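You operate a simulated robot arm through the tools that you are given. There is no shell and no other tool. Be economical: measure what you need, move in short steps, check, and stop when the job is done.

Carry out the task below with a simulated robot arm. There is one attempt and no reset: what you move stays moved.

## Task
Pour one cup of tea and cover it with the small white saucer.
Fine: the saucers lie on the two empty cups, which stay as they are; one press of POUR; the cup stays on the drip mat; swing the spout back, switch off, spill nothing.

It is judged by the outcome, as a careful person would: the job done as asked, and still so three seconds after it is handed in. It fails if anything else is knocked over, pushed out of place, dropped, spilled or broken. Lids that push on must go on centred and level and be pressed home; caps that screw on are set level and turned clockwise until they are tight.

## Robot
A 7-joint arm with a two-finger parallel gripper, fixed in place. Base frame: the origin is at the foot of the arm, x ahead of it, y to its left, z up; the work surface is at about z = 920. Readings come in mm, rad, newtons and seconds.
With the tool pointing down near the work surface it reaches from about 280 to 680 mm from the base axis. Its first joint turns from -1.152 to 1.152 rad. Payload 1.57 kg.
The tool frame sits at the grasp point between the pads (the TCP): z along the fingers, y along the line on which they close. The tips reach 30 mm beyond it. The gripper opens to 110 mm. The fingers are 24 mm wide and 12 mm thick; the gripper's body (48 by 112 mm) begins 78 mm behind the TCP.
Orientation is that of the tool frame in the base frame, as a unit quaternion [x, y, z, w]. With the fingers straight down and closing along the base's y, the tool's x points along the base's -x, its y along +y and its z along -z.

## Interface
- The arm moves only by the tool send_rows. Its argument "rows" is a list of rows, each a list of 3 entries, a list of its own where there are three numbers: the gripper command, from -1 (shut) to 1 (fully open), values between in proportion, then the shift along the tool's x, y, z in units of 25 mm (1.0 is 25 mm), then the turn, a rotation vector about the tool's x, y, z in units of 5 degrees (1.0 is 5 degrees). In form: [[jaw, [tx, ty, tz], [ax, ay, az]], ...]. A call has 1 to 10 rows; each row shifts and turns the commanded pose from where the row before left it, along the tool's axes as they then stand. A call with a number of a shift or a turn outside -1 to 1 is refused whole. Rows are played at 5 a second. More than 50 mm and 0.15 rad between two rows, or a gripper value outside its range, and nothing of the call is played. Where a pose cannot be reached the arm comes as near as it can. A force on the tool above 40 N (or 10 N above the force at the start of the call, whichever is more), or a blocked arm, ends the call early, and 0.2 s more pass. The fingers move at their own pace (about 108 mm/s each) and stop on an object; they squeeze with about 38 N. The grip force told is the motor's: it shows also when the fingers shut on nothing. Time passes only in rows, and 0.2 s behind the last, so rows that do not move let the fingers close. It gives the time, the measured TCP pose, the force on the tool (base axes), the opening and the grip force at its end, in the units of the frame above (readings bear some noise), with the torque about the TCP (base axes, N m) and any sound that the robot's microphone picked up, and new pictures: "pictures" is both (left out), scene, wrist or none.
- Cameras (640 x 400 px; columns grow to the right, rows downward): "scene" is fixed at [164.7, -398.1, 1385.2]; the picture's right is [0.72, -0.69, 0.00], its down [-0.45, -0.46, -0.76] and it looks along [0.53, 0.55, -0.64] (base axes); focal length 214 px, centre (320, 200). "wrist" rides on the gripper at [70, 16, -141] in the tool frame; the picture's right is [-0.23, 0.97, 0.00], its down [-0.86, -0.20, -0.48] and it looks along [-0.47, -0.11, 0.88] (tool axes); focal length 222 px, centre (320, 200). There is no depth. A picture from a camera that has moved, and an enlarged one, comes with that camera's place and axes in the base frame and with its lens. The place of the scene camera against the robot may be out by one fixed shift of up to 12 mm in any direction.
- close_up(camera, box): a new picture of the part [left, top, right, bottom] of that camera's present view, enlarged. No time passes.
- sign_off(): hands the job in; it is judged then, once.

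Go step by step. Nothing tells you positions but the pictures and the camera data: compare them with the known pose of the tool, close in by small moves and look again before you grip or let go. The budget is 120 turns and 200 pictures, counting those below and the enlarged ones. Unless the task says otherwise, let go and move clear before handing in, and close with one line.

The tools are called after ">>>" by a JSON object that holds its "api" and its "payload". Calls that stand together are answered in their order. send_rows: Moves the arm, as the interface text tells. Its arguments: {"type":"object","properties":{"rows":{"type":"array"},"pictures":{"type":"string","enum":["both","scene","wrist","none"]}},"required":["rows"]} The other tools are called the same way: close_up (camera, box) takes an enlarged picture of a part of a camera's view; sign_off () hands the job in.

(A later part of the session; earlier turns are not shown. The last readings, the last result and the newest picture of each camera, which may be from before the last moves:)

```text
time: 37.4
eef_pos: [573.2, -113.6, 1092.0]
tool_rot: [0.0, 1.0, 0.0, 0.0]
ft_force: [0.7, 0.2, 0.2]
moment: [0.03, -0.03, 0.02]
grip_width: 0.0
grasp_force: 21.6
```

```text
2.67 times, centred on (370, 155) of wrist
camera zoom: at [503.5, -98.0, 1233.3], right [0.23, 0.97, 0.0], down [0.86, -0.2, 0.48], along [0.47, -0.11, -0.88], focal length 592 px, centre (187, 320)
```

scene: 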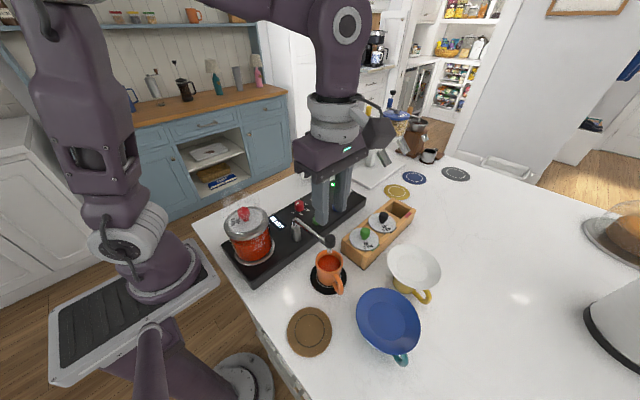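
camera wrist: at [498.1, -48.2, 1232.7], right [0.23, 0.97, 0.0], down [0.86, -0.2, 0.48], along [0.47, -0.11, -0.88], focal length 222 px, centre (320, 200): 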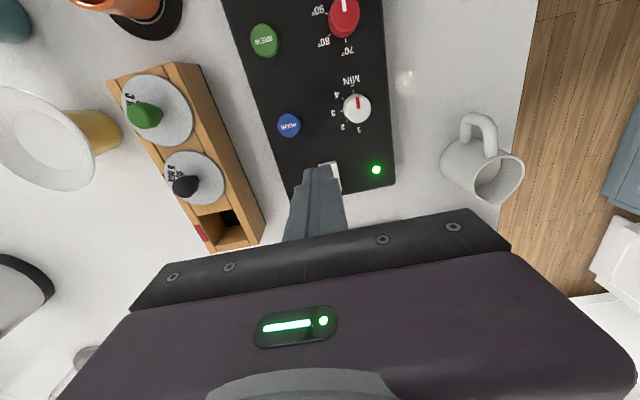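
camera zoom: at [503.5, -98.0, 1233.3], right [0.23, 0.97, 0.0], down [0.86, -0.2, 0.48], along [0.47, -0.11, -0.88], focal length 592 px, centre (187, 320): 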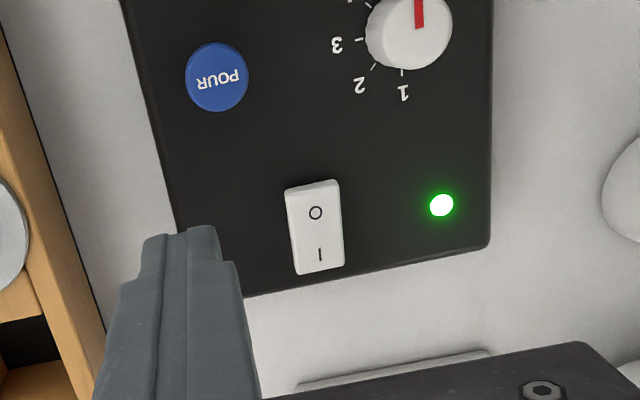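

The O mark is near (606,-59). I'll move above the O end and come down.

>>> {"api": "send_rows", "payload": {"rows": [[-1, [-0.36, 0.72, 0], [0, 0, 0]], [-1, [-0.36, 0.72, 0], [0, 0, 0]], [-1, [-0.36, 0.72, 0], [0, 0, 0]], [-1, [0, 0, 1], [0, 0, 0]], [-1, [0, 0, 1], [0, 0, 0]], [-1, [0, 0, 1], [0, 0, 0]], [-1, [0, 0, 0.3], [0, 0, 0]], [-1, [0, 0, 0], [0, 0, 0]]], "pictures": "none"}}

>>> {"api": "close_up", "payload": {"camera": "scene", "box": [310, 160, 380, 220]}}

>>> {"api": "close_up", "payload": {"camera": "wrist", "box": [250, 90, 400, 210]}}

```text
time: 39.2
eef_pos: [601.0, -60.0, 1007.6]
tool_rot: [-0.001, 1.0, 0.0, 0.0]
ft_force: [-0.3, 0.4, -0.3]
moment: [0.02, 0.01, 0.0]
grip_width: 0.0
grasp_force: 21.5
```

```text
6.67 times, centred on (345, 190) of scene
camera zoom: at [164.7, -398.1, 1385.2], right [0.72, -0.69, 0.0], down [-0.45, -0.46, -0.76], along [0.53, 0.55, -0.64], focal length 1430 px, centre (153, 267)
```

zoom: 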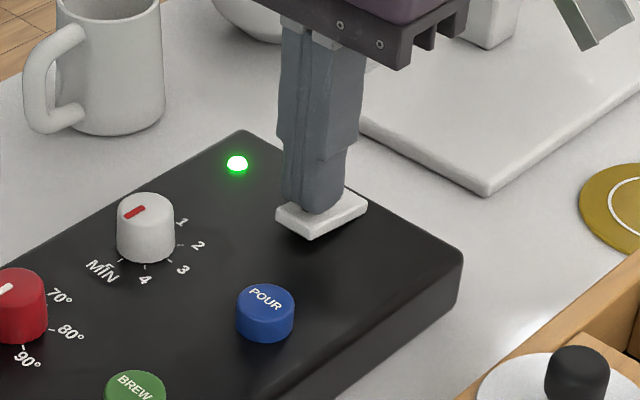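

```text
3.33 times, centred on (325, 150) of wrist
camera zoom: at [531.4, -44.6, 1149.6], right [0.23, 0.97, 0.0], down [0.86, -0.2, 0.48], along [0.47, -0.11, -0.88], focal length 740 px, centre (303, 367)
```

zoom: 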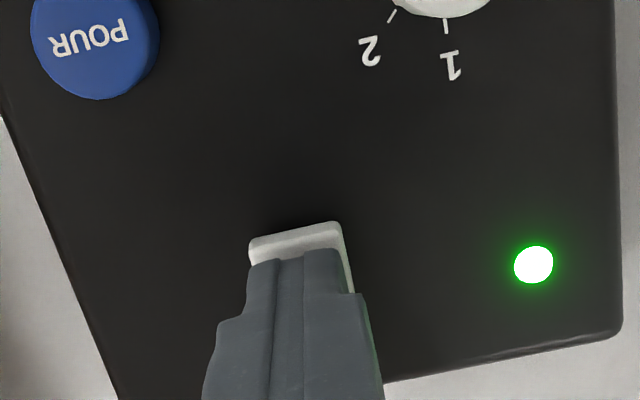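

It's positioned over the O end. I'll press gently in small steps.

>>> {"api": "send_rows", "payload": {"rows": [[-1, [0.15, 0.04, 0.2], [0, 0, 0]], [-1, [0, 0, 0.15], [0, 0, 0]], [-1, [0, 0, 0.12], [0, 0, 0]], [-1, [0, 0, 0.12], [0, 0, 0]], [-1, [0, 0, 0], [0, 0, 0]]], "pictures": "none"}}

```text
time: 40.0
eef_pos: [597.2, -59.0, 1002.2]
tool_rot: [0.0, 1.0, 0.0, 0.002]
ft_force: [-7.8, 1.5, 11.3]
moment: [0.1, 0.2, 0.07]
grip_width: 0.0
grasp_force: 21.3
heard: click
stopped in row 3: the force on the tool passed its limit at 48 N (the readings are from after the stop); the commanded pose is now the measured one
```

>>> {"api": "send_rows", "payload": {"rows": [[-1, [0, 0, -0.6], [0, 0, 0]], [-1, [0, 0, -1], [0, 0, 0]], [-1, [0, 0, -1], [0, 0, 0]], [-1, [0, -1, -1], [0, 0, 0]], [-1, [0, -1, 0], [0, 0, 0]], [-1, [0, 0, 0], [0, 0, 0]]], "pictures": "none"}}

>>> {"api": "close_up", "payload": {"camera": "wrist", "box": [280, 80, 460, 230]}}

>>> {"api": "close_up", "payload": {"camera": "scene", "box": [220, 160, 380, 290]}}

```text
time: 41.4
eef_pos: [597.2, -109.1, 1092.8]
tool_rot: [0.0, 1.0, 0.0, 0.002]
ft_force: [0.8, -0.6, 0.5]
moment: [-0.02, -0.01, 0.0]
grip_width: 0.1
grasp_force: 21.1
```

```text
2.67 times, centred on (370, 155) of wrist
camera zoom: at [526.7, -93.8, 1233.6], right [0.23, 0.97, 0.0], down [0.85, -0.2, 0.48], along [0.47, -0.11, -0.88], focal length 592 px, centre (187, 320)
```

zoom: 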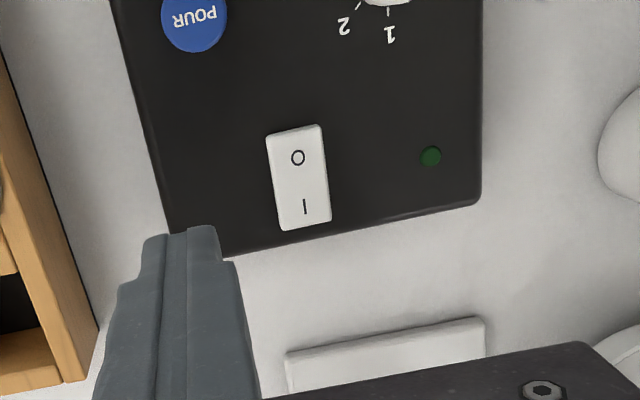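

```text
3.08 times, centred on (300, 225) of scene
camera zoom: at [164.7, -398.1, 1385.2], right [0.72, -0.7, 0.0], down [-0.45, -0.46, -0.76], along [0.53, 0.55, -0.64], focal length 660 px, centre (382, 123)
```

zoom: 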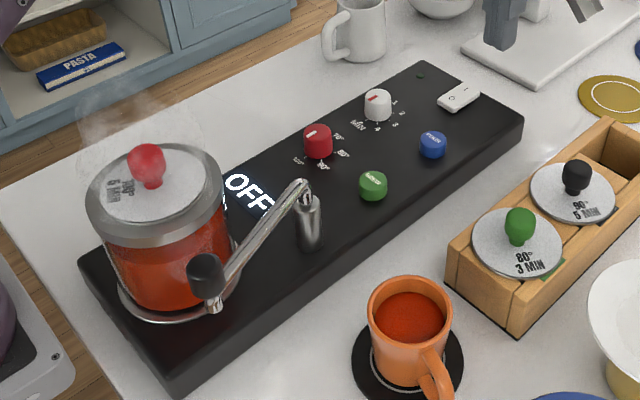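

The display reads OFF. Next is the saucer, so I'll move above it to measure.

>>> {"api": "send_rows", "payload": {"rows": [[-1, [0, 0, -1], [0, 0, 0]], [-1, [0.74, -0.98, -0.3], [0, 0, 0]], [-1, [0.74, -0.98, -0.3], [0, 0, 0]], [-1, [0.74, -0.98, -0.3], [0, 0, 0]], [-1, [0.74, -0.98, -0.3], [0, 0, 0]], [-1, [0.74, -0.98, -0.3], [0, 0, 0]], [-1, [0.74, -0.98, -0.3], [0, 0, 0]], [-1, [0.74, -0.98, -0.3], [0, 0, 0]], [-1, [0.74, -0.98, -0.3], [0, 0, 0]], [-1, [0.74, -0.98, 0], [0, 0, 0]]], "pictures": "wrist"}}

>>> {"api": "close_up", "payload": {"camera": "wrist", "box": [200, 40, 400, 230]}}

```text
time: 43.6
eef_pos: [432.9, -328.5, 1176.4]
tool_rot: [-0.001, 1.0, 0.0, 0.002]
ft_force: [0.3, 0.0, 0.1]
moment: [-0.01, -0.02, 0.0]
grip_width: 0.1
grasp_force: 21.6
camera wrist: at [361.4, -312.7, 1318.2], right [0.23, 0.97, 0.0], down [0.85, -0.2, 0.48], along [0.47, -0.11, -0.88], focal length 222 px, centre (320, 200)
```

wrist: 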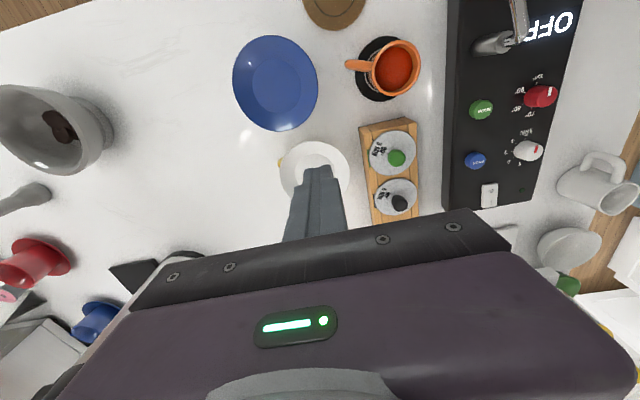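

```text
2.11 times, centred on (300, 135) of wrist
camera zoom: at [361.4, -312.7, 1318.2], right [0.23, 0.97, 0.0], down [0.85, -0.2, 0.48], along [0.47, -0.11, -0.88], focal length 468 px, centre (362, 337)
```

zoom: 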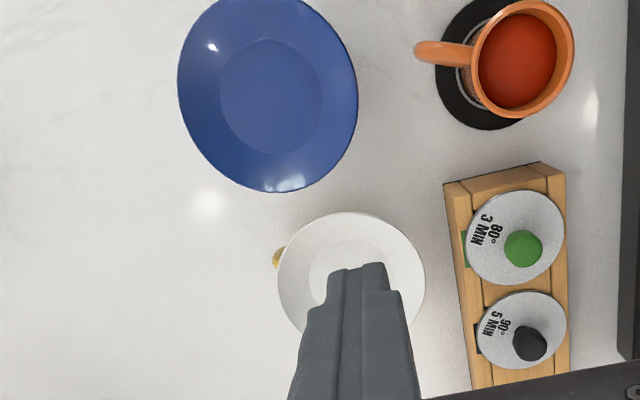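

The saucer looks about 107–112 mm wide, close to the 110 mm jaw limit, so I need to measure it precisely from another view.

>>> {"api": "send_rows", "payload": {"rows": [[1, [0, -0.9, 0.65], [0, 0, 0]], [1, [0, -0.9, 0.65], [0, 0, 0]], [1, [0, -0.9, 0.65], [0, 0, 0]], [1, [0, -0.9, 0.65], [0, 0, 0]], [1, [0, 0, 0], [0, 0, 0]]], "pictures": "none"}}

>>> {"api": "close_up", "payload": {"camera": "wrist", "box": [260, 60, 460, 230]}}

>>> {"api": "close_up", "payload": {"camera": "scene", "box": [340, 220, 460, 370]}}

```text
time: 44.8
eef_pos: [429.8, -419.9, 1109.1]
tool_rot: [0.0, 1.0, 0.0, 0.001]
ft_force: [-0.9, 0.2, -0.3]
moment: [0.03, -0.02, 0.02]
grip_width: 110.2
grasp_force: 0.2
```

```text
2.35 times, centred on (360, 145) of wrist
camera zoom: at [359.0, -404.4, 1251.3], right [0.23, 0.97, 0.0], down [0.85, -0.2, 0.48], along [0.47, -0.11, -0.88], focal length 523 px, centre (226, 329)
```

zoom: 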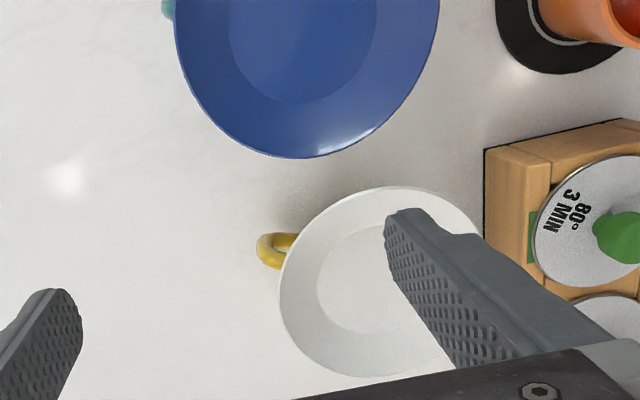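

```text
2.67 times, centred on (400, 295) of scene
camera zoom: at [164.7, -398.2, 1385.2], right [0.72, -0.7, 0.0], down [-0.45, -0.46, -0.76], along [0.53, 0.55, -0.64], focal length 572 px, centre (107, -53)
```

zoom: 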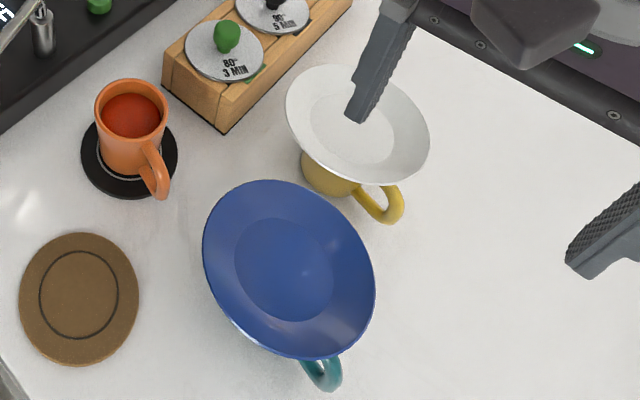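

The white saucer measures about 110–112 mm with its centre near (490,-351,rim z≈991), so it's too wide to grip across. I'll pinch its rim from the corridor side with a low tool tilt, so first I'll reorient at a safe height.

>>> {"api": "send_rows", "payload": {"rows": [[0, [0, 0, -1], [0, 0, 0]], [-0.35, [0.24, 0.88, -0.3], [0, 0, 0]], [-0.35, [0.24, 0.88, 0], [0, 0, 0]], [-0.35, [0.24, 0.88, 0], [0, 0, 0]], [-0.35, [0.24, 0.88, 0], [0, 0, 0]], [-0.35, [0.24, 0.88, 0], [0, 0, 0]], [-0.35, [0, 0, 0], [0, 0, 1]], [-0.35, [0, 0, 0], [0, 0, 1]], [-0.35, [0, 0, 0], [0, 0, 1]], [-0.35, [0, 0, 0], [0, 0, 1]]], "pictures": "none"}}

>>> {"api": "send_rows", "payload": {"rows": [[-0.35, [0, 0, 0], [0, 0, 1]], [-0.35, [0, 0, 0], [0, 0, 1]], [-0.35, [0, 0, 0], [0, 0, 1]], [-0.35, [0, 0, 0], [0, 0, 1]], [-0.35, [0, 0, 0], [0, 0, 1]], [-0.35, [0, 0, 0], [0, 0, 1]], [-0.35, [0, 0, 0], [0, 0, 1]], [-0.35, [0, 0, 0], [0, 0, 1]], [-0.35, [0, 0, 0], [0, 0, 1]], [-0.35, [0, 0, 0], [0, 0, 1]]], "pictures": "none"}}

>>> {"api": "send_rows", "payload": {"rows": [[-0.35, [0, 0, 0], [0, 0, 1]], [-0.35, [0, 0, 0], [0, 0, 1]], [-0.35, [0, 0, 0], [0, 0, 1]], [-0.35, [0, 0, 0], [0, 0, 1]], [-0.35, [0, 0, 0], [0, 0, 1]], [-0.35, [0, 0, 0], [0, 0, 1]], [-0.35, [0, 0, 0], [0, 0, 1]], [-0.35, [0, 0, 0], [0, 0, 1]], [-0.35, [0, 0, 0], [0, 0, 1]], [-0.35, [0, 0, 0], [0, 0, 0]]], "pictures": "both"}}

```text
time: 47.0
eef_pos: [401.4, -310.2, 1143.6]
tool_rot: [0.174, 0.985, 0.0, 0.002]
ft_force: [0.2, -0.2, 0.7]
moment: [0.02, 0.0, -0.01]
grip_width: 35.6
grasp_force: 0.0
```

```text
time: 49.2
eef_pos: [401.7, -309.1, 1144.2]
tool_rot: [0.574, 0.819, 0.001, 0.002]
ft_force: [0.2, 0.3, -0.2]
moment: [-0.01, 0.0, -0.01]
grip_width: 35.8
grasp_force: 0.0
```

```text
time: 51.4
eef_pos: [401.4, -310.6, 1144.2]
tool_rot: [0.844, 0.536, 0.001, 0.001]
ft_force: [0.4, 0.1, 0.0]
moment: [0.0, 0.03, -0.03]
grip_width: 35.7
grasp_force: 0.1
camera wrist: at [444.8, -254.0, 1285.2], right [0.79, -0.62, 0.0], down [-0.54, -0.69, 0.48], along [-0.29, -0.38, -0.88], focal length 222 px, centre (320, 200)
```

scene: 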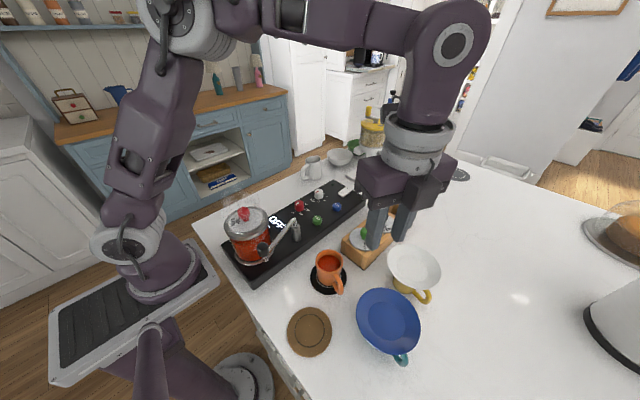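
wrist: 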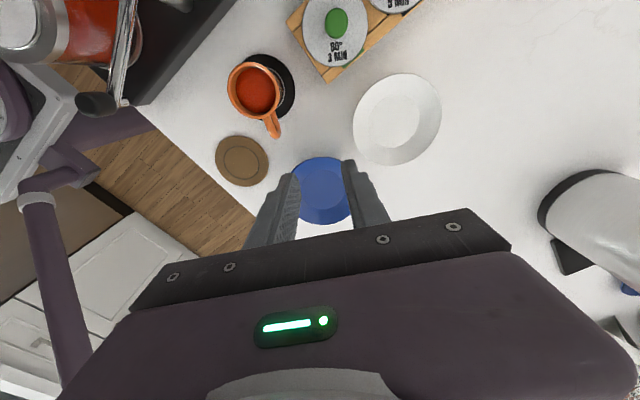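

Yaw reached. Now I'll tilt the tool forward by 60°.

>>> {"api": "send_rows", "payload": {"rows": [[-0.35, [0, 0, 0], [-1, 0, 0]], [-0.35, [0, 0, 0], [-1, 0, 0]], [-0.35, [0, 0, 0], [-1, 0, 0]], [-0.35, [0, 0, 0], [-1, 0, 0]], [-0.35, [0, 0, 0], [-1, 0, 0]], [-0.35, [0, 0, 0], [-1, 0, 0]], [-0.35, [0, 0, 0], [0, 0, 0]]], "pictures": "none"}}

>>> {"api": "send_rows", "payload": {"rows": [[-0.35, [0, 0, 0], [-1, 0, 0]], [-0.35, [0, 0, 0], [-1, 0, 0]], [-0.35, [0, 0, 0], [-1, 0, 0]], [-0.35, [0, 0, 0], [-1, 0, 0]], [-0.35, [0, 0, 0], [-1, 0, 0]], [-0.35, [0, 0, 0], [-1, 0, 0]], [-0.35, [0, 0, 0], [0, 0, 0]]], "pictures": "both"}}

```text
time: 53.0
eef_pos: [401.2, -310.6, 1143.8]
tool_rot: [0.814, 0.519, 0.141, 0.219]
ft_force: [-0.1, 0.3, -0.4]
moment: [0.04, 0.02, 0.0]
grip_width: 35.8
grasp_force: 0.1
```

```text
time: 54.6
eef_pos: [400.7, -309.7, 1143.5]
tool_rot: [0.73, 0.464, 0.271, 0.423]
ft_force: [0.4, -0.4, 0.2]
moment: [-0.01, -0.02, 0.01]
grip_width: 35.7
grasp_force: 0.1
camera wrist: at [326.2, -199.1, 1228.1], right [0.34, -0.41, 0.85], down [-0.83, -0.56, 0.06], along [0.45, -0.72, -0.53], focal length 222 px, centre (320, 200)
```

scene: 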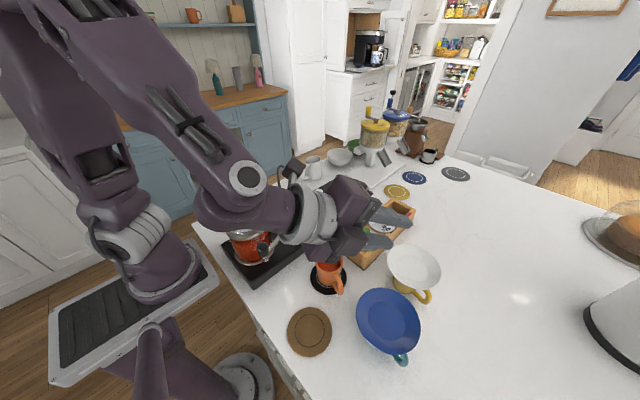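
wrist: 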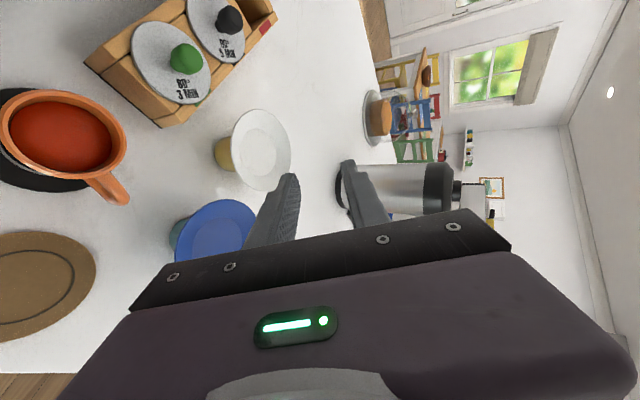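

The tilt worked, and the picture is now sideways with image-left pointing down. I'll zoom in for the saucer's profile.

>>> {"api": "close_up", "payload": {"camera": "wrist", "box": [150, 90, 310, 270]}}

```text
2.22 times, centred on (230, 180) of wrist
camera zoom: at [326.2, -199.1, 1228.1], right [0.34, -0.41, 0.85], down [-0.83, -0.56, 0.06], along [0.45, -0.72, -0.53], focal length 494 px, centre (520, 244)
```

zoom: 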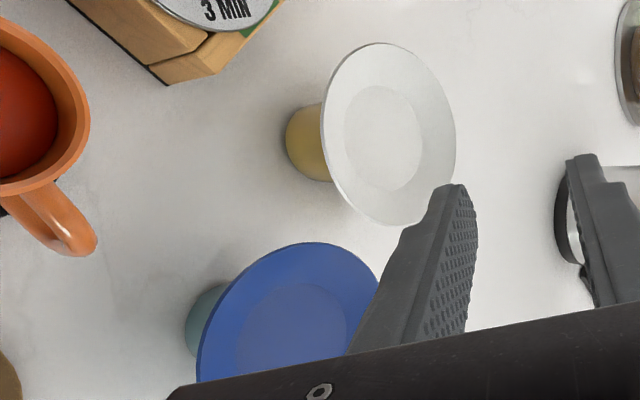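

The rim slope looks like roughly 18–22°. I'll tilt slightly more, to about 24° below horizontal, and descend to in front of the rim.

>>> {"api": "send_rows", "payload": {"rows": [[-0.35, [0, 0, 0], [-0.6, 0, 0]], [-0.35, [0, 0, 0], [-0.6, 0, 0]], [-0.35, [0.01, -0.814, 0.313], [0, 0, 0]], [-0.35, [0.01, -0.814, 0.313], [0, 0, 0]], [-0.35, [0.01, -0.814, 0.313], [0, 0, 0]], [-0.35, [0.01, -0.814, 0.313], [0, 0, 0]], [-0.35, [0, 0, 0], [0, 0, 0]]], "pictures": "wrist"}}

>>> {"api": "close_up", "payload": {"camera": "scene", "box": [280, 180, 460, 330]}}

```text
time: 56.2
eef_pos: [396.1, -307.9, 1055.5]
tool_rot: [0.707, 0.45, 0.294, 0.46]
ft_force: [1.3, -0.3, -0.2]
moment: [-0.01, -0.03, -0.02]
grip_width: 35.9
grasp_force: 0.0
camera wrist: at [314.9, -192.8, 1128.6], right [0.26, -0.37, 0.89], down [-0.83, -0.56, 0.01], along [0.49, -0.74, -0.45], focal length 222 px, centre (320, 200)
```

wrist: 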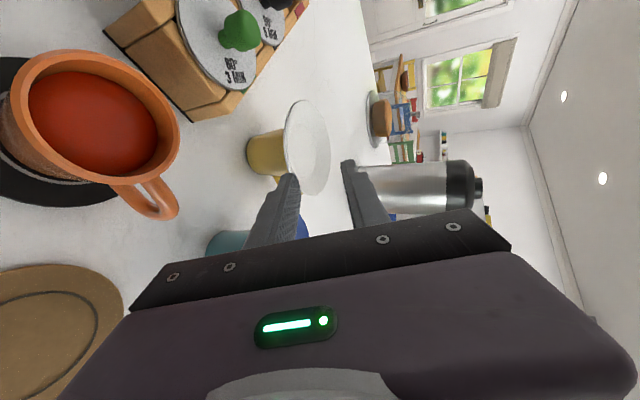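

```text
2.67 times, centred on (370, 255) of scene
camera zoom: at [164.7, -398.1, 1385.2], right [0.72, -0.7, 0.0], down [-0.45, -0.46, -0.76], along [0.53, 0.55, -0.64], focal length 572 px, centre (187, 53)
```

zoom: 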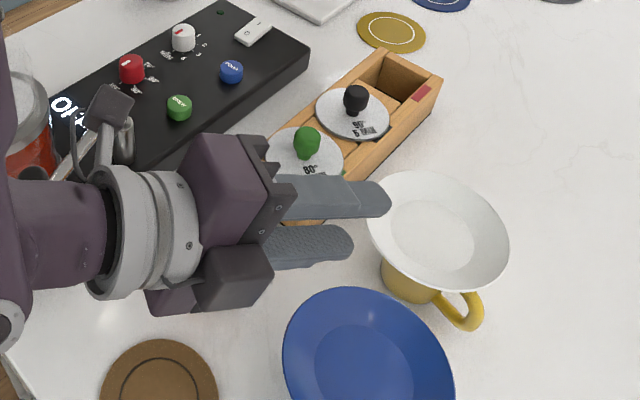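

>>> {"api": "send_rows", "payload": {"rows": [[-0.35, [0.01, -0.814, 0.313], [0, 0, 0]], [-0.35, [0.01, -0.7, 0.27], [0, 0, 0]], [-0.35, [0, 0, 0], [0, 0, 0]]], "pictures": "wrist"}}

>>> {"api": "close_up", "payload": {"camera": "scene", "box": [280, 200, 440, 320]}}

>>> {"api": "close_up", "payload": {"camera": "wrist", "box": [190, 80, 370, 260]}}

```text
time: 57.0
eef_pos: [396.0, -305.7, 1016.3]
tool_rot: [0.707, 0.45, 0.294, 0.46]
ft_force: [0.3, -0.6, 0.1]
moment: [0.0, 0.01, 0.0]
grip_width: 35.7
grasp_force: 0.0
camera wrist: at [313.1, -191.8, 1087.8], right [0.26, -0.37, 0.89], down [-0.83, -0.56, 0.01], along [0.49, -0.74, -0.45], focal length 222 px, centre (320, 200)
```

wrist: 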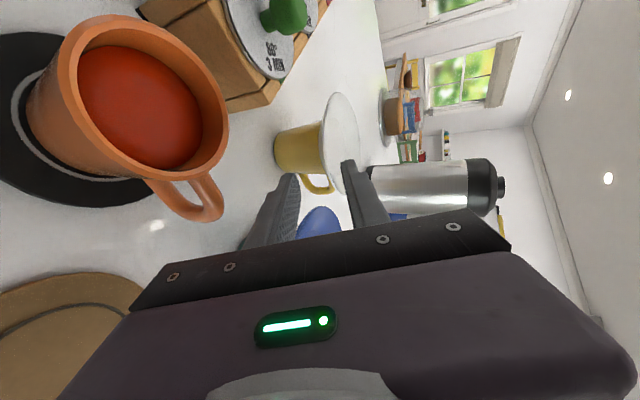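

```text
3.33 times, centred on (360, 260) of scene
camera zoom: at [164.7, -398.1, 1385.2], right [0.72, -0.7, 0.0], down [-0.45, -0.46, -0.76], along [0.53, 0.55, -0.64], focal length 715 px, centre (187, 0)
```

zoom: 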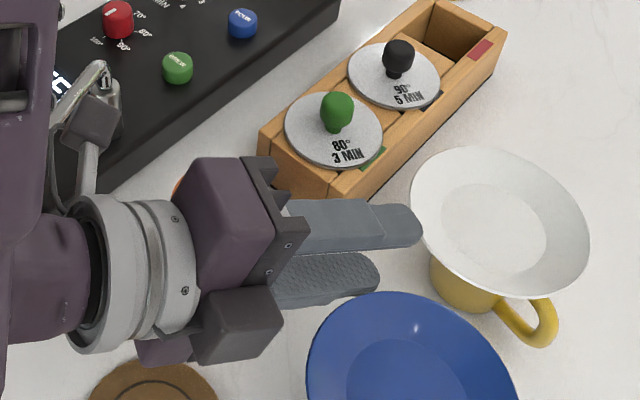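

```text
2.22 times, centred on (280, 170) of wrist
camera zoom: at [313.1, -191.8, 1087.8], right [0.26, -0.37, 0.89], down [-0.83, -0.56, 0.01], along [0.49, -0.74, -0.45], focal length 494 px, centre (409, 267)
```

zoom: 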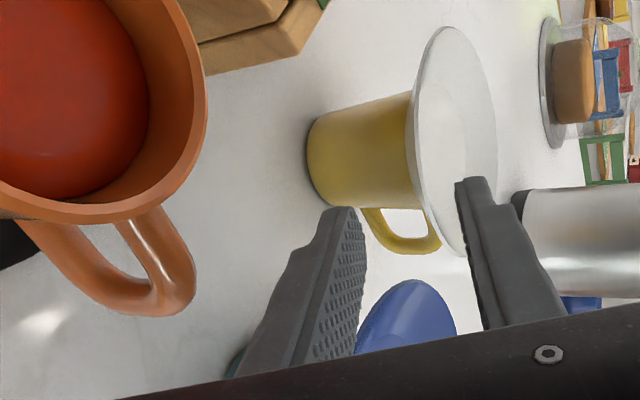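

The fingers straddle the rim line well. I'll advance 25 mm along the tool axis.

>>> {"api": "send_rows", "payload": {"rows": [[-0.35, [0, 0, 0.5], [0, 0, 0]], [-0.35, [0, 0, 0.5], [0, 0, 0]], [-0.35, [0, 0, 0], [0, 0, 0]]], "pictures": "none"}}

>>> {"api": "close_up", "payload": {"camera": "wrist", "box": [250, 90, 380, 220]}}

>>> {"api": "close_up", "payload": {"camera": "scene", "box": [330, 210, 450, 310]}}

```text
time: 57.8
eef_pos: [416.1, -315.9, 1005.4]
tool_rot: [0.707, 0.45, 0.293, 0.461]
ft_force: [0.3, 0.1, -0.7]
moment: [-0.02, 0.01, 0.02]
grip_width: 35.8
grasp_force: 0.0
```

```text
3.08 times, centred on (315, 155) of wrist
camera zoom: at [334.0, -200.9, 1077.5], right [0.26, -0.37, 0.89], down [-0.83, -0.56, 0.01], along [0.49, -0.74, -0.45], focal length 684 px, centre (335, 338)
```

zoom: 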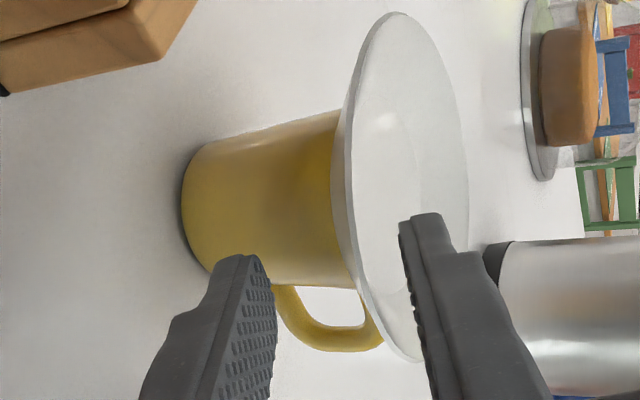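

```text
4.00 times, centred on (390, 260) of scene
camera zoom: at [164.7, -398.1, 1385.2], right [0.72, -0.69, 0.0], down [-0.45, -0.46, -0.76], along [0.53, 0.55, -0.64], focal length 858 px, centre (40, -40)
```

zoom: 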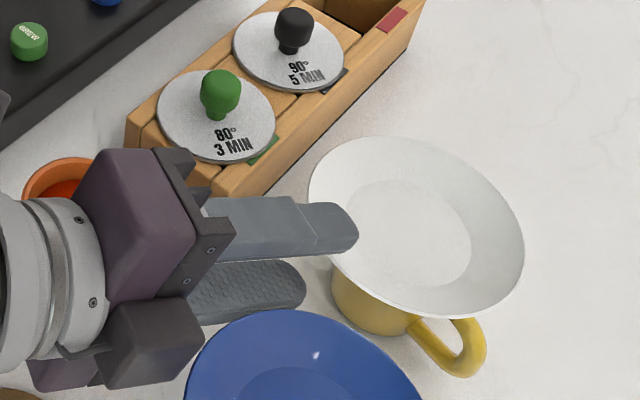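

The rim is midway between the fingertips. I'll advance 16 mm more with a slight upward correction.

>>> {"api": "send_rows", "payload": {"rows": [[-0.35, [0, 0.09, 0.33], [0, 0, 0]], [-0.35, [0, 0, 0.32], [0, 0, 0]], [-0.35, [0, 0, 0], [0, 0, 0]]], "pictures": "none"}}

>>> {"api": "close_up", "payload": {"camera": "wrist", "box": [250, 90, 380, 220]}}

>>> {"api": "close_up", "payload": {"camera": "scene", "box": [350, 220, 440, 300]}}

```text
time: 58.6
eef_pos: [431.2, -322.1, 1001.0]
tool_rot: [0.707, 0.45, 0.293, 0.46]
ft_force: [-0.5, -0.3, 0.1]
moment: [0.04, 0.06, 0.06]
grip_width: 35.7
grasp_force: 0.0
```

```text
3.08 times, centred on (315, 155) of wrist
camera zoom: at [348.5, -207.5, 1073.4], right [0.26, -0.37, 0.89], down [-0.83, -0.56, 0.01], along [0.49, -0.74, -0.45], focal length 684 px, centre (335, 338)
```

zoom: 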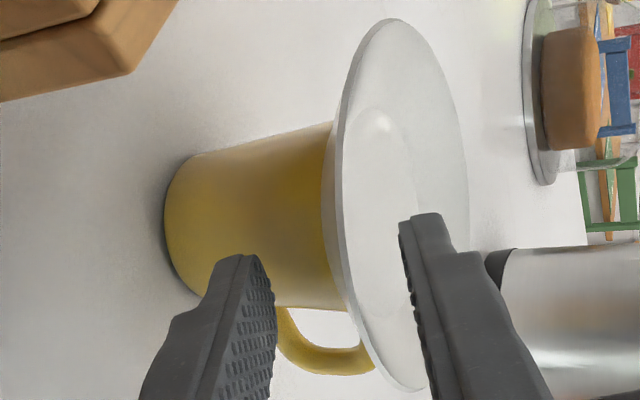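

```text
5.00 times, centred on (395, 260) of scene
camera zoom: at [164.7, -398.1, 1385.2], right [0.72, -0.69, 0.0], down [-0.45, -0.46, -0.76], along [0.53, 0.55, -0.64], focal length 1072 px, centre (-55, -100)
```

zoom: 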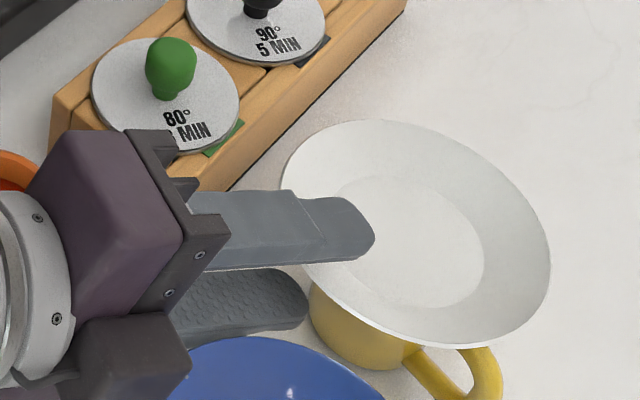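

It's well placed. I'll close part-way and look.

>>> {"api": "send_rows", "payload": {"rows": [[-0.6, [0, 0, 0], [0, 0, 0]], [-0.78, [0, 0, 0], [0, 0, 0]], [-0.78, [0, 0, 0], [0, 0, 0]]], "pictures": "none"}}

>>> {"api": "close_up", "payload": {"camera": "wrist", "box": [270, 110, 370, 210]}}

```text
time: 59.4
eef_pos: [430.5, -321.6, 1000.6]
tool_rot: [0.707, 0.449, 0.294, 0.46]
ft_force: [0.3, 0.2, 0.2]
moment: [0.03, -0.01, -0.02]
grip_width: 13.0
grasp_force: 0.6
```

```text
4.00 times, centred on (320, 160) of wrist
camera zoom: at [348.5, -207.4, 1073.6], right [0.26, -0.37, 0.89], down [-0.83, -0.56, 0.01], along [0.49, -0.74, -0.45], focal length 888 px, centre (320, 360)
```

zoom: 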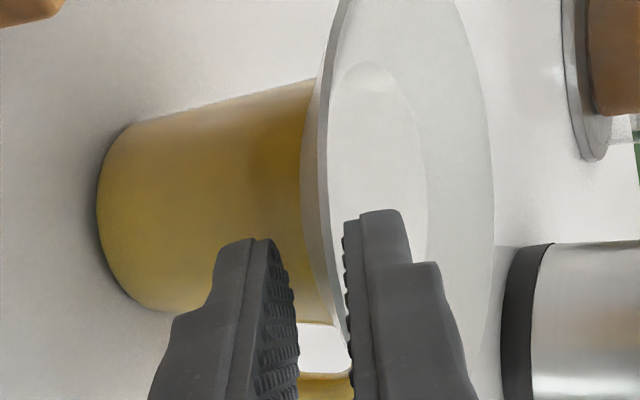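

The rim is slightly nearer the upper finger, so I'll shift up 2.5 mm and close.

>>> {"api": "send_rows", "payload": {"rows": [[-0.78, [0, 0.1, 0], [0, 0, 0]], [-0.88, [0, 0, 0], [0, 0, 0]], [-1, [0, 0, 0], [0, 0, 0]], [-1, [0, 0, 0], [0, 0, 0]], [-1, [0, 0, 0], [0, 0, 0]]], "pictures": "none"}}

>>> {"api": "close_up", "payload": {"camera": "wrist", "box": [250, 90, 380, 220]}}

>>> {"api": "close_up", "payload": {"camera": "scene", "box": [350, 220, 440, 300]}}

```text
time: 60.6
eef_pos: [431.4, -322.2, 1003.6]
tool_rot: [0.707, 0.45, 0.293, 0.46]
ft_force: [0.8, -0.1, 0.4]
moment: [0.05, 0.07, 0.04]
grip_width: 4.4
grasp_force: 25.3
```

```text
3.08 times, centred on (315, 155) of wrist
camera zoom: at [349.6, -207.8, 1075.9], right [0.26, -0.37, 0.89], down [-0.83, -0.56, 0.01], along [0.49, -0.74, -0.45], focal length 684 px, centre (335, 338)
```

zoom: 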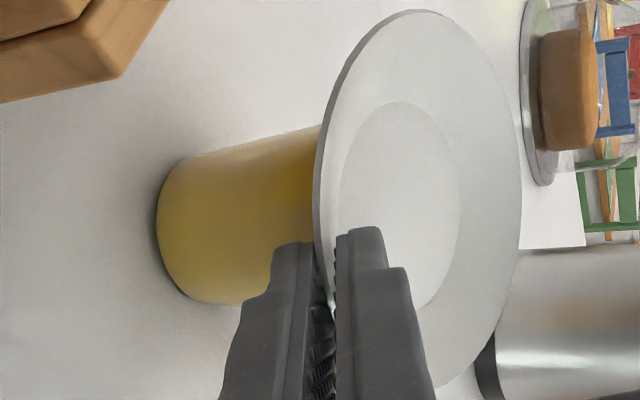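

```text
5.00 times, centred on (395, 260) of scene
camera zoom: at [164.8, -398.1, 1385.2], right [0.72, -0.69, 0.0], down [-0.45, -0.46, -0.76], along [0.53, 0.55, -0.64], focal length 1072 px, centre (-55, -100)
```

zoom: 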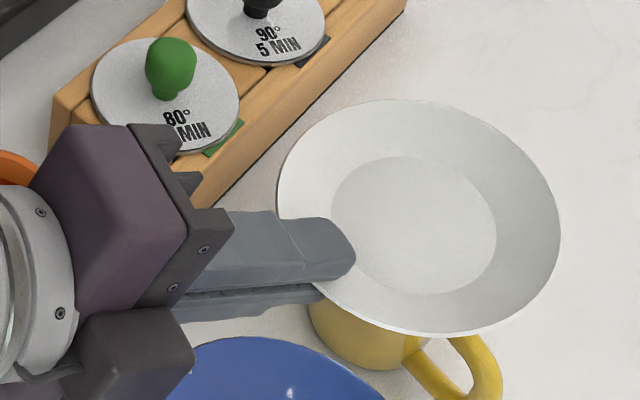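

The saucer is gripped, with its far side tipped up by about 9°. I'll lift straight up and inspect.

>>> {"api": "send_rows", "payload": {"rows": [[-1, [0, 0.3, -0.13], [0, 0, 0]], [-1, [0, 0.6, -0.27], [0, 0, 0]], [-1, [0, 0.914, -0.407], [0, 0, 0]], [-1, [0, 0.914, -0.407], [0, 0, 0]], [-1, [0, 0.914, -0.407], [0, 0, 0]], [-1, [0, 0, 0], [0, 0, 0]]], "pictures": "both"}}

>>> {"api": "close_up", "payload": {"camera": "scene", "box": [340, 190, 460, 310]}}

```text
time: 62.0
eef_pos: [431.3, -322.3, 1104.2]
tool_rot: [0.707, 0.45, 0.293, 0.46]
ft_force: [0.0, -0.2, -1.6]
moment: [0.0, 0.06, 0.0]
grip_width: 4.0
grasp_force: 24.8
camera wrist: at [349.1, -208.2, 1175.3], right [0.26, -0.37, 0.89], down [-0.83, -0.56, 0.01], along [0.49, -0.74, -0.45], focal length 222 px, centre (320, 200)
```

scene: 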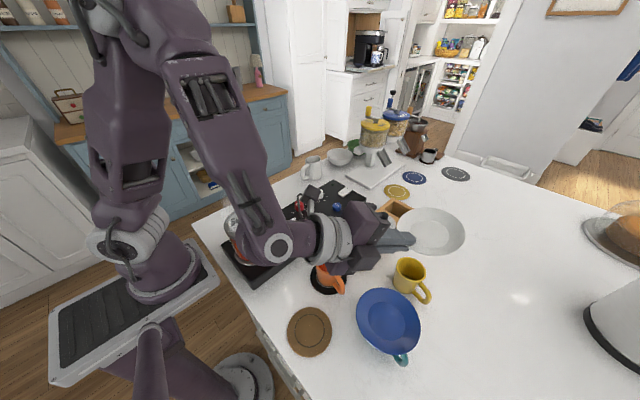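
wrist: 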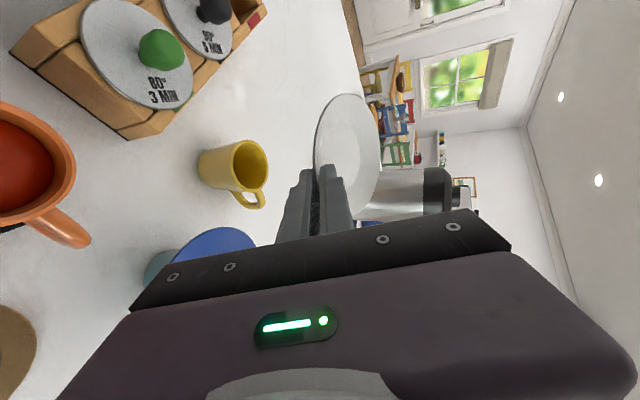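

```text
3.33 times, centred on (400, 250) of scene
camera zoom: at [164.7, -398.1, 1385.2], right [0.72, -0.69, 0.0], down [-0.45, -0.46, -0.76], along [0.53, 0.55, -0.64], focal length 715 px, centre (53, 33)
```

zoom: 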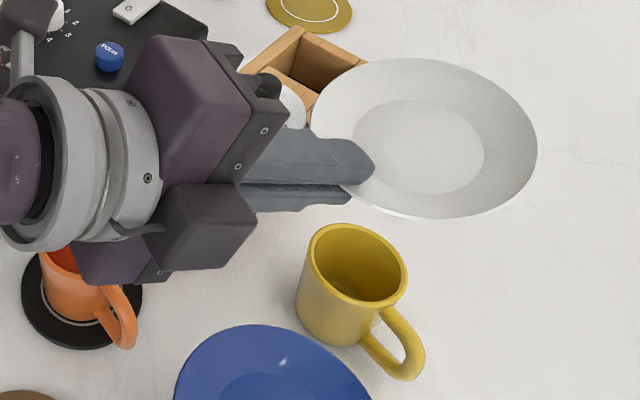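

The saucer is held and the yellow cup is undisturbed. I'll raise more and pitch by about 9° to level it.

>>> {"api": "send_rows", "payload": {"rows": [[-1, [0, 0.914, -0.407], [0, 0, 0]], [-1, [0, 0.914, -0.407], [0, 0, 0]], [-1, [0, 0, 0], [0.9, 0, 0]], [-1, [0, 0, 0], [0.9, 0, 0]], [-1, [0, 0, 0], [0, 0, 0]]], "pictures": "none"}}

>>> {"api": "close_up", "payload": {"camera": "scene", "box": [360, 160, 480, 280]}}

>>> {"api": "close_up", "payload": {"camera": "wrist", "box": [280, 80, 400, 200]}}

```text
time: 63.2
eef_pos: [431.5, -324.1, 1155.4]
tool_rot: [0.74, 0.472, 0.257, 0.404]
ft_force: [0.6, 0.5, -1.2]
moment: [0.04, 0.06, 0.01]
grip_width: 4.3
grasp_force: 24.8
```

```text
3.33 times, centred on (420, 220) of scene
camera zoom: at [164.8, -398.1, 1385.2], right [0.72, -0.69, 0.0], down [-0.45, -0.46, -0.76], along [0.53, 0.55, -0.64], focal length 715 px, centre (-13, 133)
```

zoom: 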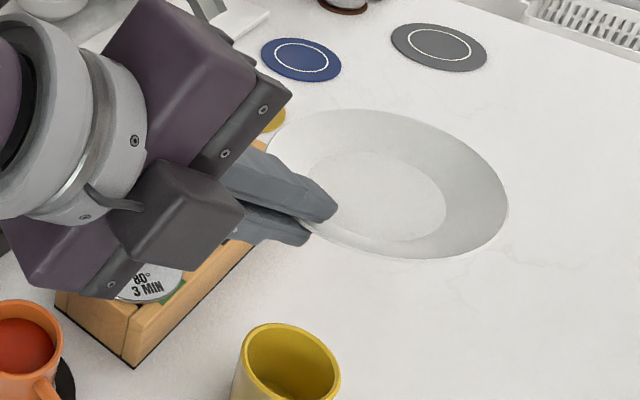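

```text
3.33 times, centred on (340, 140) of wrist
camera zoom: at [360.4, -214.5, 1244.4], right [0.38, -0.43, 0.82], down [-0.82, -0.56, 0.09], along [0.42, -0.71, -0.57], focal length 740 px, centre (253, 400)
```

zoom: 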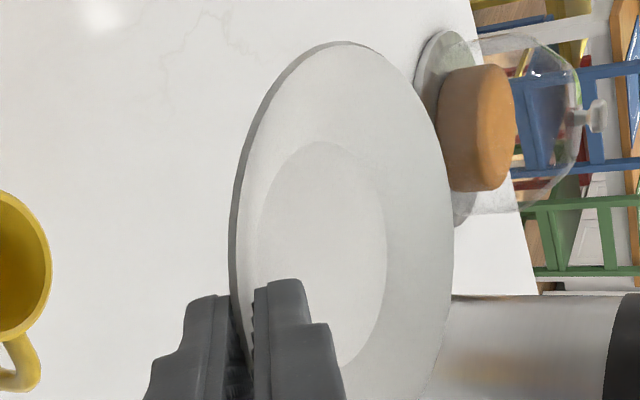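

The saucer looks near level. I'll zoom further to measure its attitude.

>>> {"api": "close_up", "payload": {"camera": "scene", "box": [400, 185, 475, 260]}}

>>> {"api": "close_up", "payload": {"camera": "wrist", "box": [310, 80, 400, 225]}}

```text
5.33 times, centred on (438, 222) of scene
camera zoom: at [164.8, -398.1, 1385.2], right [0.72, -0.69, 0.0], down [-0.45, -0.46, -0.76], along [0.53, 0.55, -0.64], focal length 1144 px, centre (-307, 80)
```

zoom: 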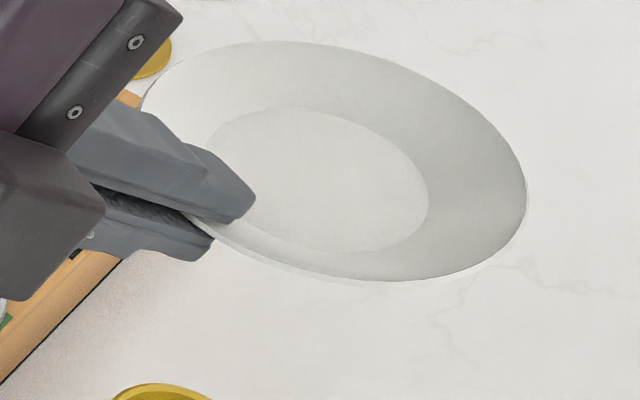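

```text
2.76 times, centred on (355, 152) of wrist
camera zoom: at [360.4, -214.5, 1244.4], right [0.38, -0.43, 0.82], down [-0.82, -0.56, 0.09], along [0.42, -0.71, -0.57], focal length 613 px, centre (223, 331)
```

zoom: 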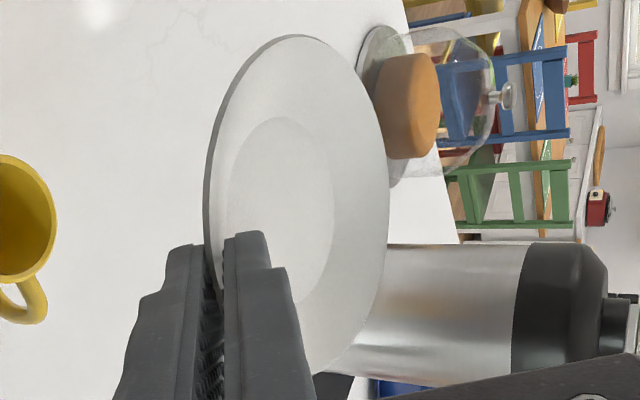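

The fit from both views gives about 6° far-side-up and about 5° roll. I'll correct both, then yaw around the vertical toward the placing heading.

>>> {"api": "send_rows", "payload": {"rows": [[-1, [0, 0, 0], [0.6, 0, 0]], [-1, [0, 0, 0], [0.6, 0, 0]], [-1, [0, 0, 0], [0, 0.63, 0.78]], [-1, [0, 0, 0], [0.087, 0.774, -0.627]], [-1, [0, 0, 0], [0.087, 0.774, -0.627]], [-1, [0, 0, 0], [0.087, 0.774, -0.627]], [-1, [0, 0, 0], [0.087, 0.774, -0.627]], [-1, [0, 0, 0], [0.087, 0.774, -0.627]], [-1, [0, 0, 0], [0.087, 0.774, -0.627]], [-1, [0, 0, 0], [0, 0, 0]]], "pictures": "both"}}

```text
time: 65.4
eef_pos: [432.0, -322.7, 1153.4]
tool_rot: [0.623, 0.651, 0.345, 0.263]
ft_force: [0.4, 0.5, -1.9]
moment: [0.01, 0.07, 0.01]
grip_width: 4.1
grasp_force: 25.1
camera wrist: at [326.1, -271.9, 1260.7], right [0.63, -0.24, 0.74], down [-0.42, -0.9, 0.07], along [0.65, -0.35, -0.67], focal length 222 px, centre (320, 200)
```

scene: 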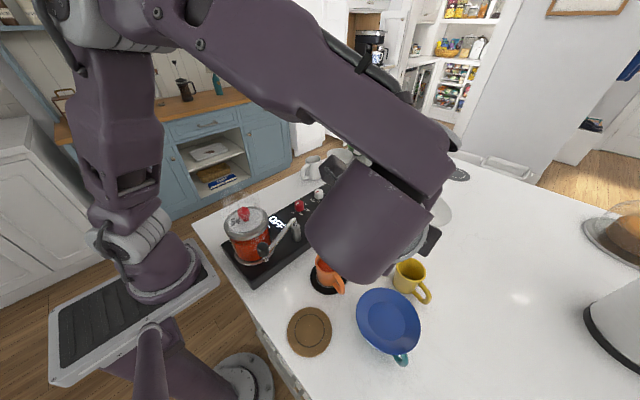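
wrist: 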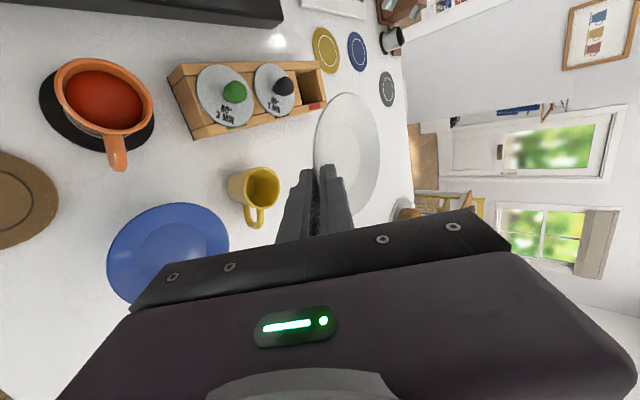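

Tool axes check out level. I'll continue the yaw by 30° and then translate over the orange cup.

>>> {"api": "send_rows", "payload": {"rows": [[-1, [0, 0, 0], [0.087, 0.774, -0.627]], [-1, [0, 0, 0], [0.087, 0.774, -0.627]], [-1, [0, 0, 0], [0.087, 0.774, -0.627]], [-1, [0, 0, 0], [0.087, 0.774, -0.627]], [-1, [0, 0, 0], [0.087, 0.774, -0.627]], [-1, [0, 0, 0], [0.087, 0.774, -0.627]], [-1, [0, 0, 0], [0, 0, 0]]], "pictures": "scene"}}

```text
time: 67.0
eef_pos: [430.6, -323.0, 1153.5]
tool_rot: [0.432, 0.791, 0.4, 0.166]
ft_force: [-0.8, 0.4, -2.0]
moment: [-0.05, 0.06, 0.0]
grip_width: 4.1
grasp_force: 25.0
```

scene: 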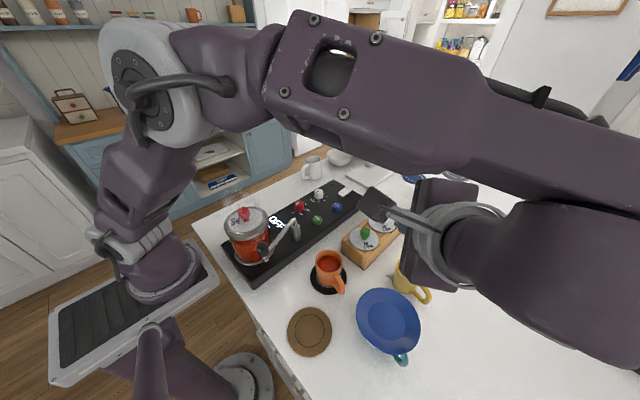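

>>> {"api": "send_rows", "payload": {"rows": [[-1, [0.96, -0.335, -0.282], [0, 0, 0]], [-1, [0.96, -0.335, -0.282], [0, 0, 0]], [-1, [0.96, -0.335, -0.282], [0, 0, 0]], [-1, [0.96, -0.335, -0.282], [0, 0, 0]], [-1, [0.96, -0.335, -0.282], [0, 0, 0]], [-1, [0, 0, 0], [0, 0, 0]]], "pictures": "both"}}

>>> {"api": "close_up", "payload": {"camera": "wrist", "box": [180, 60, 400, 260]}}

```text
time: 68.4
eef_pos: [319.0, -255.4, 1153.7]
tool_rot: [0.432, 0.791, 0.4, 0.166]
ft_force: [0.8, 0.2, -0.3]
moment: [-0.04, 0.04, -0.04]
grip_width: 4.0
grasp_force: 24.9
camera wrist: at [202.3, -262.2, 1260.7], right [0.67, 0.11, 0.74], down [0.09, -0.99, 0.07], along [0.74, 0.02, -0.67], focal length 222 px, centre (320, 200)
```

scene: 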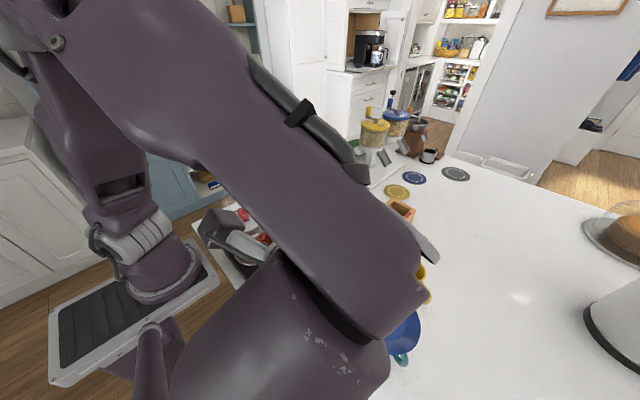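
wrist: 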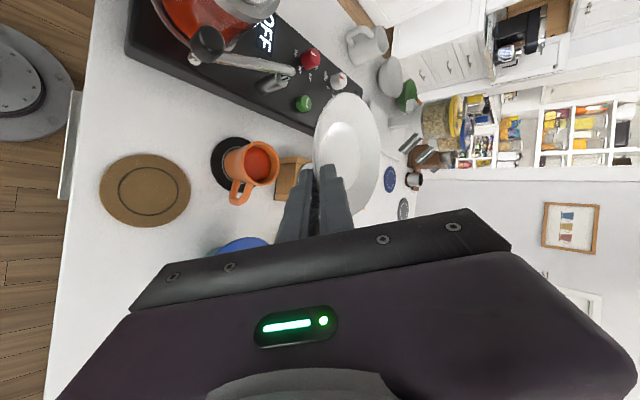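

```text
2.00 times, centred on (290, 160) of wrist
camera zoom: at [202.3, -262.2, 1260.7], right [0.67, 0.11, 0.74], down [0.09, -0.99, 0.07], along [0.74, 0.02, -0.67], focal length 444 px, centre (380, 280)
```

zoom: 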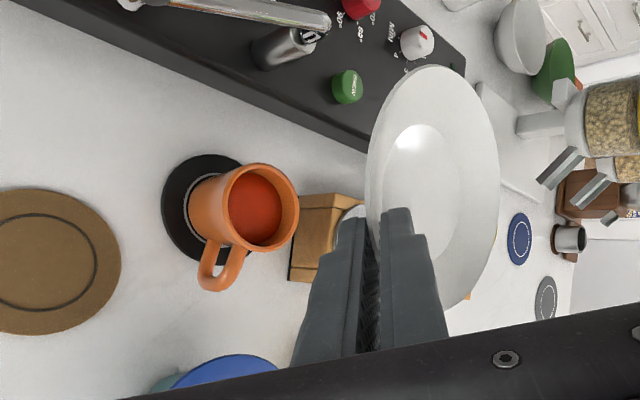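

The saucer is level within about 2° and nearly over the cup, about 6 mm short in x. I'll correct and descend 125 mm, then re-measure.

>>> {"api": "send_rows", "payload": {"rows": [[-1, [-0.087, -0.623, 0.548], [0, 0, 0]], [-1, [-0.087, -0.623, 0.548], [0, 0, 0]], [-1, [-0.087, -0.623, 0.548], [0, 0, 0]], [-1, [-0.087, -0.623, 0.548], [0, 0, 0]], [-1, [-0.087, -0.623, 0.548], [0, 0, 0]], [-1, [0, 0, 0], [0, 0, 0]]], "pictures": "wrist"}}

>>> {"api": "close_up", "payload": {"camera": "wrist", "box": [240, 70, 400, 230]}}

```text
time: 69.8
eef_pos: [324.7, -254.7, 1049.5]
tool_rot: [0.432, 0.791, 0.401, 0.166]
ft_force: [-0.7, 0.2, -1.2]
moment: [-0.05, 0.06, 0.0]
grip_width: 4.0
grasp_force: 24.6
camera wrist: at [206.8, -262.3, 1156.8], right [0.67, 0.11, 0.74], down [0.09, -0.99, 0.07], along [0.74, 0.02, -0.67], focal length 222 px, centre (320, 200)
```

wrist: 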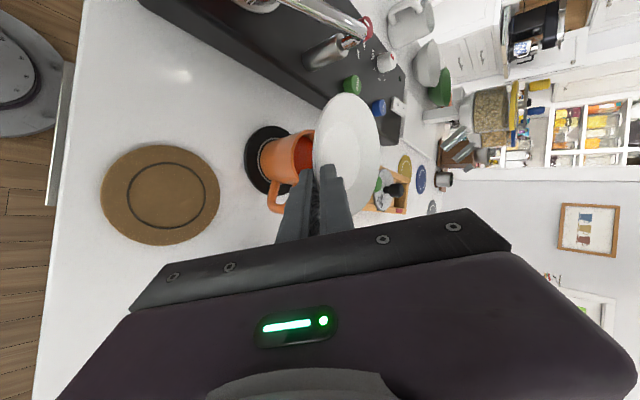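

```text
2.50 times, centred on (320, 150) of wrist
camera zoom: at [206.8, -262.3, 1156.8], right [0.67, 0.11, 0.74], down [0.09, -0.99, 0.07], along [0.74, 0.02, -0.67], focal length 555 px, centre (320, 325)
```

zoom: 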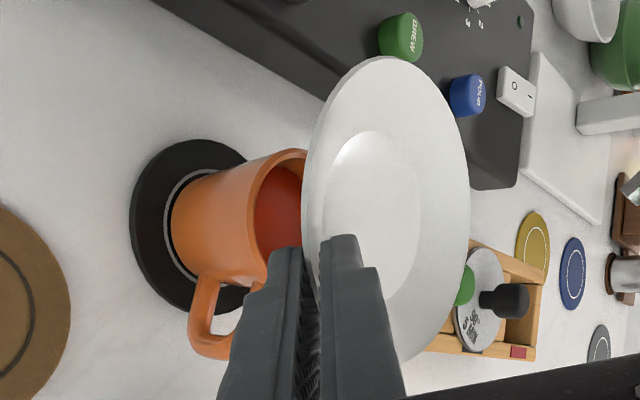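

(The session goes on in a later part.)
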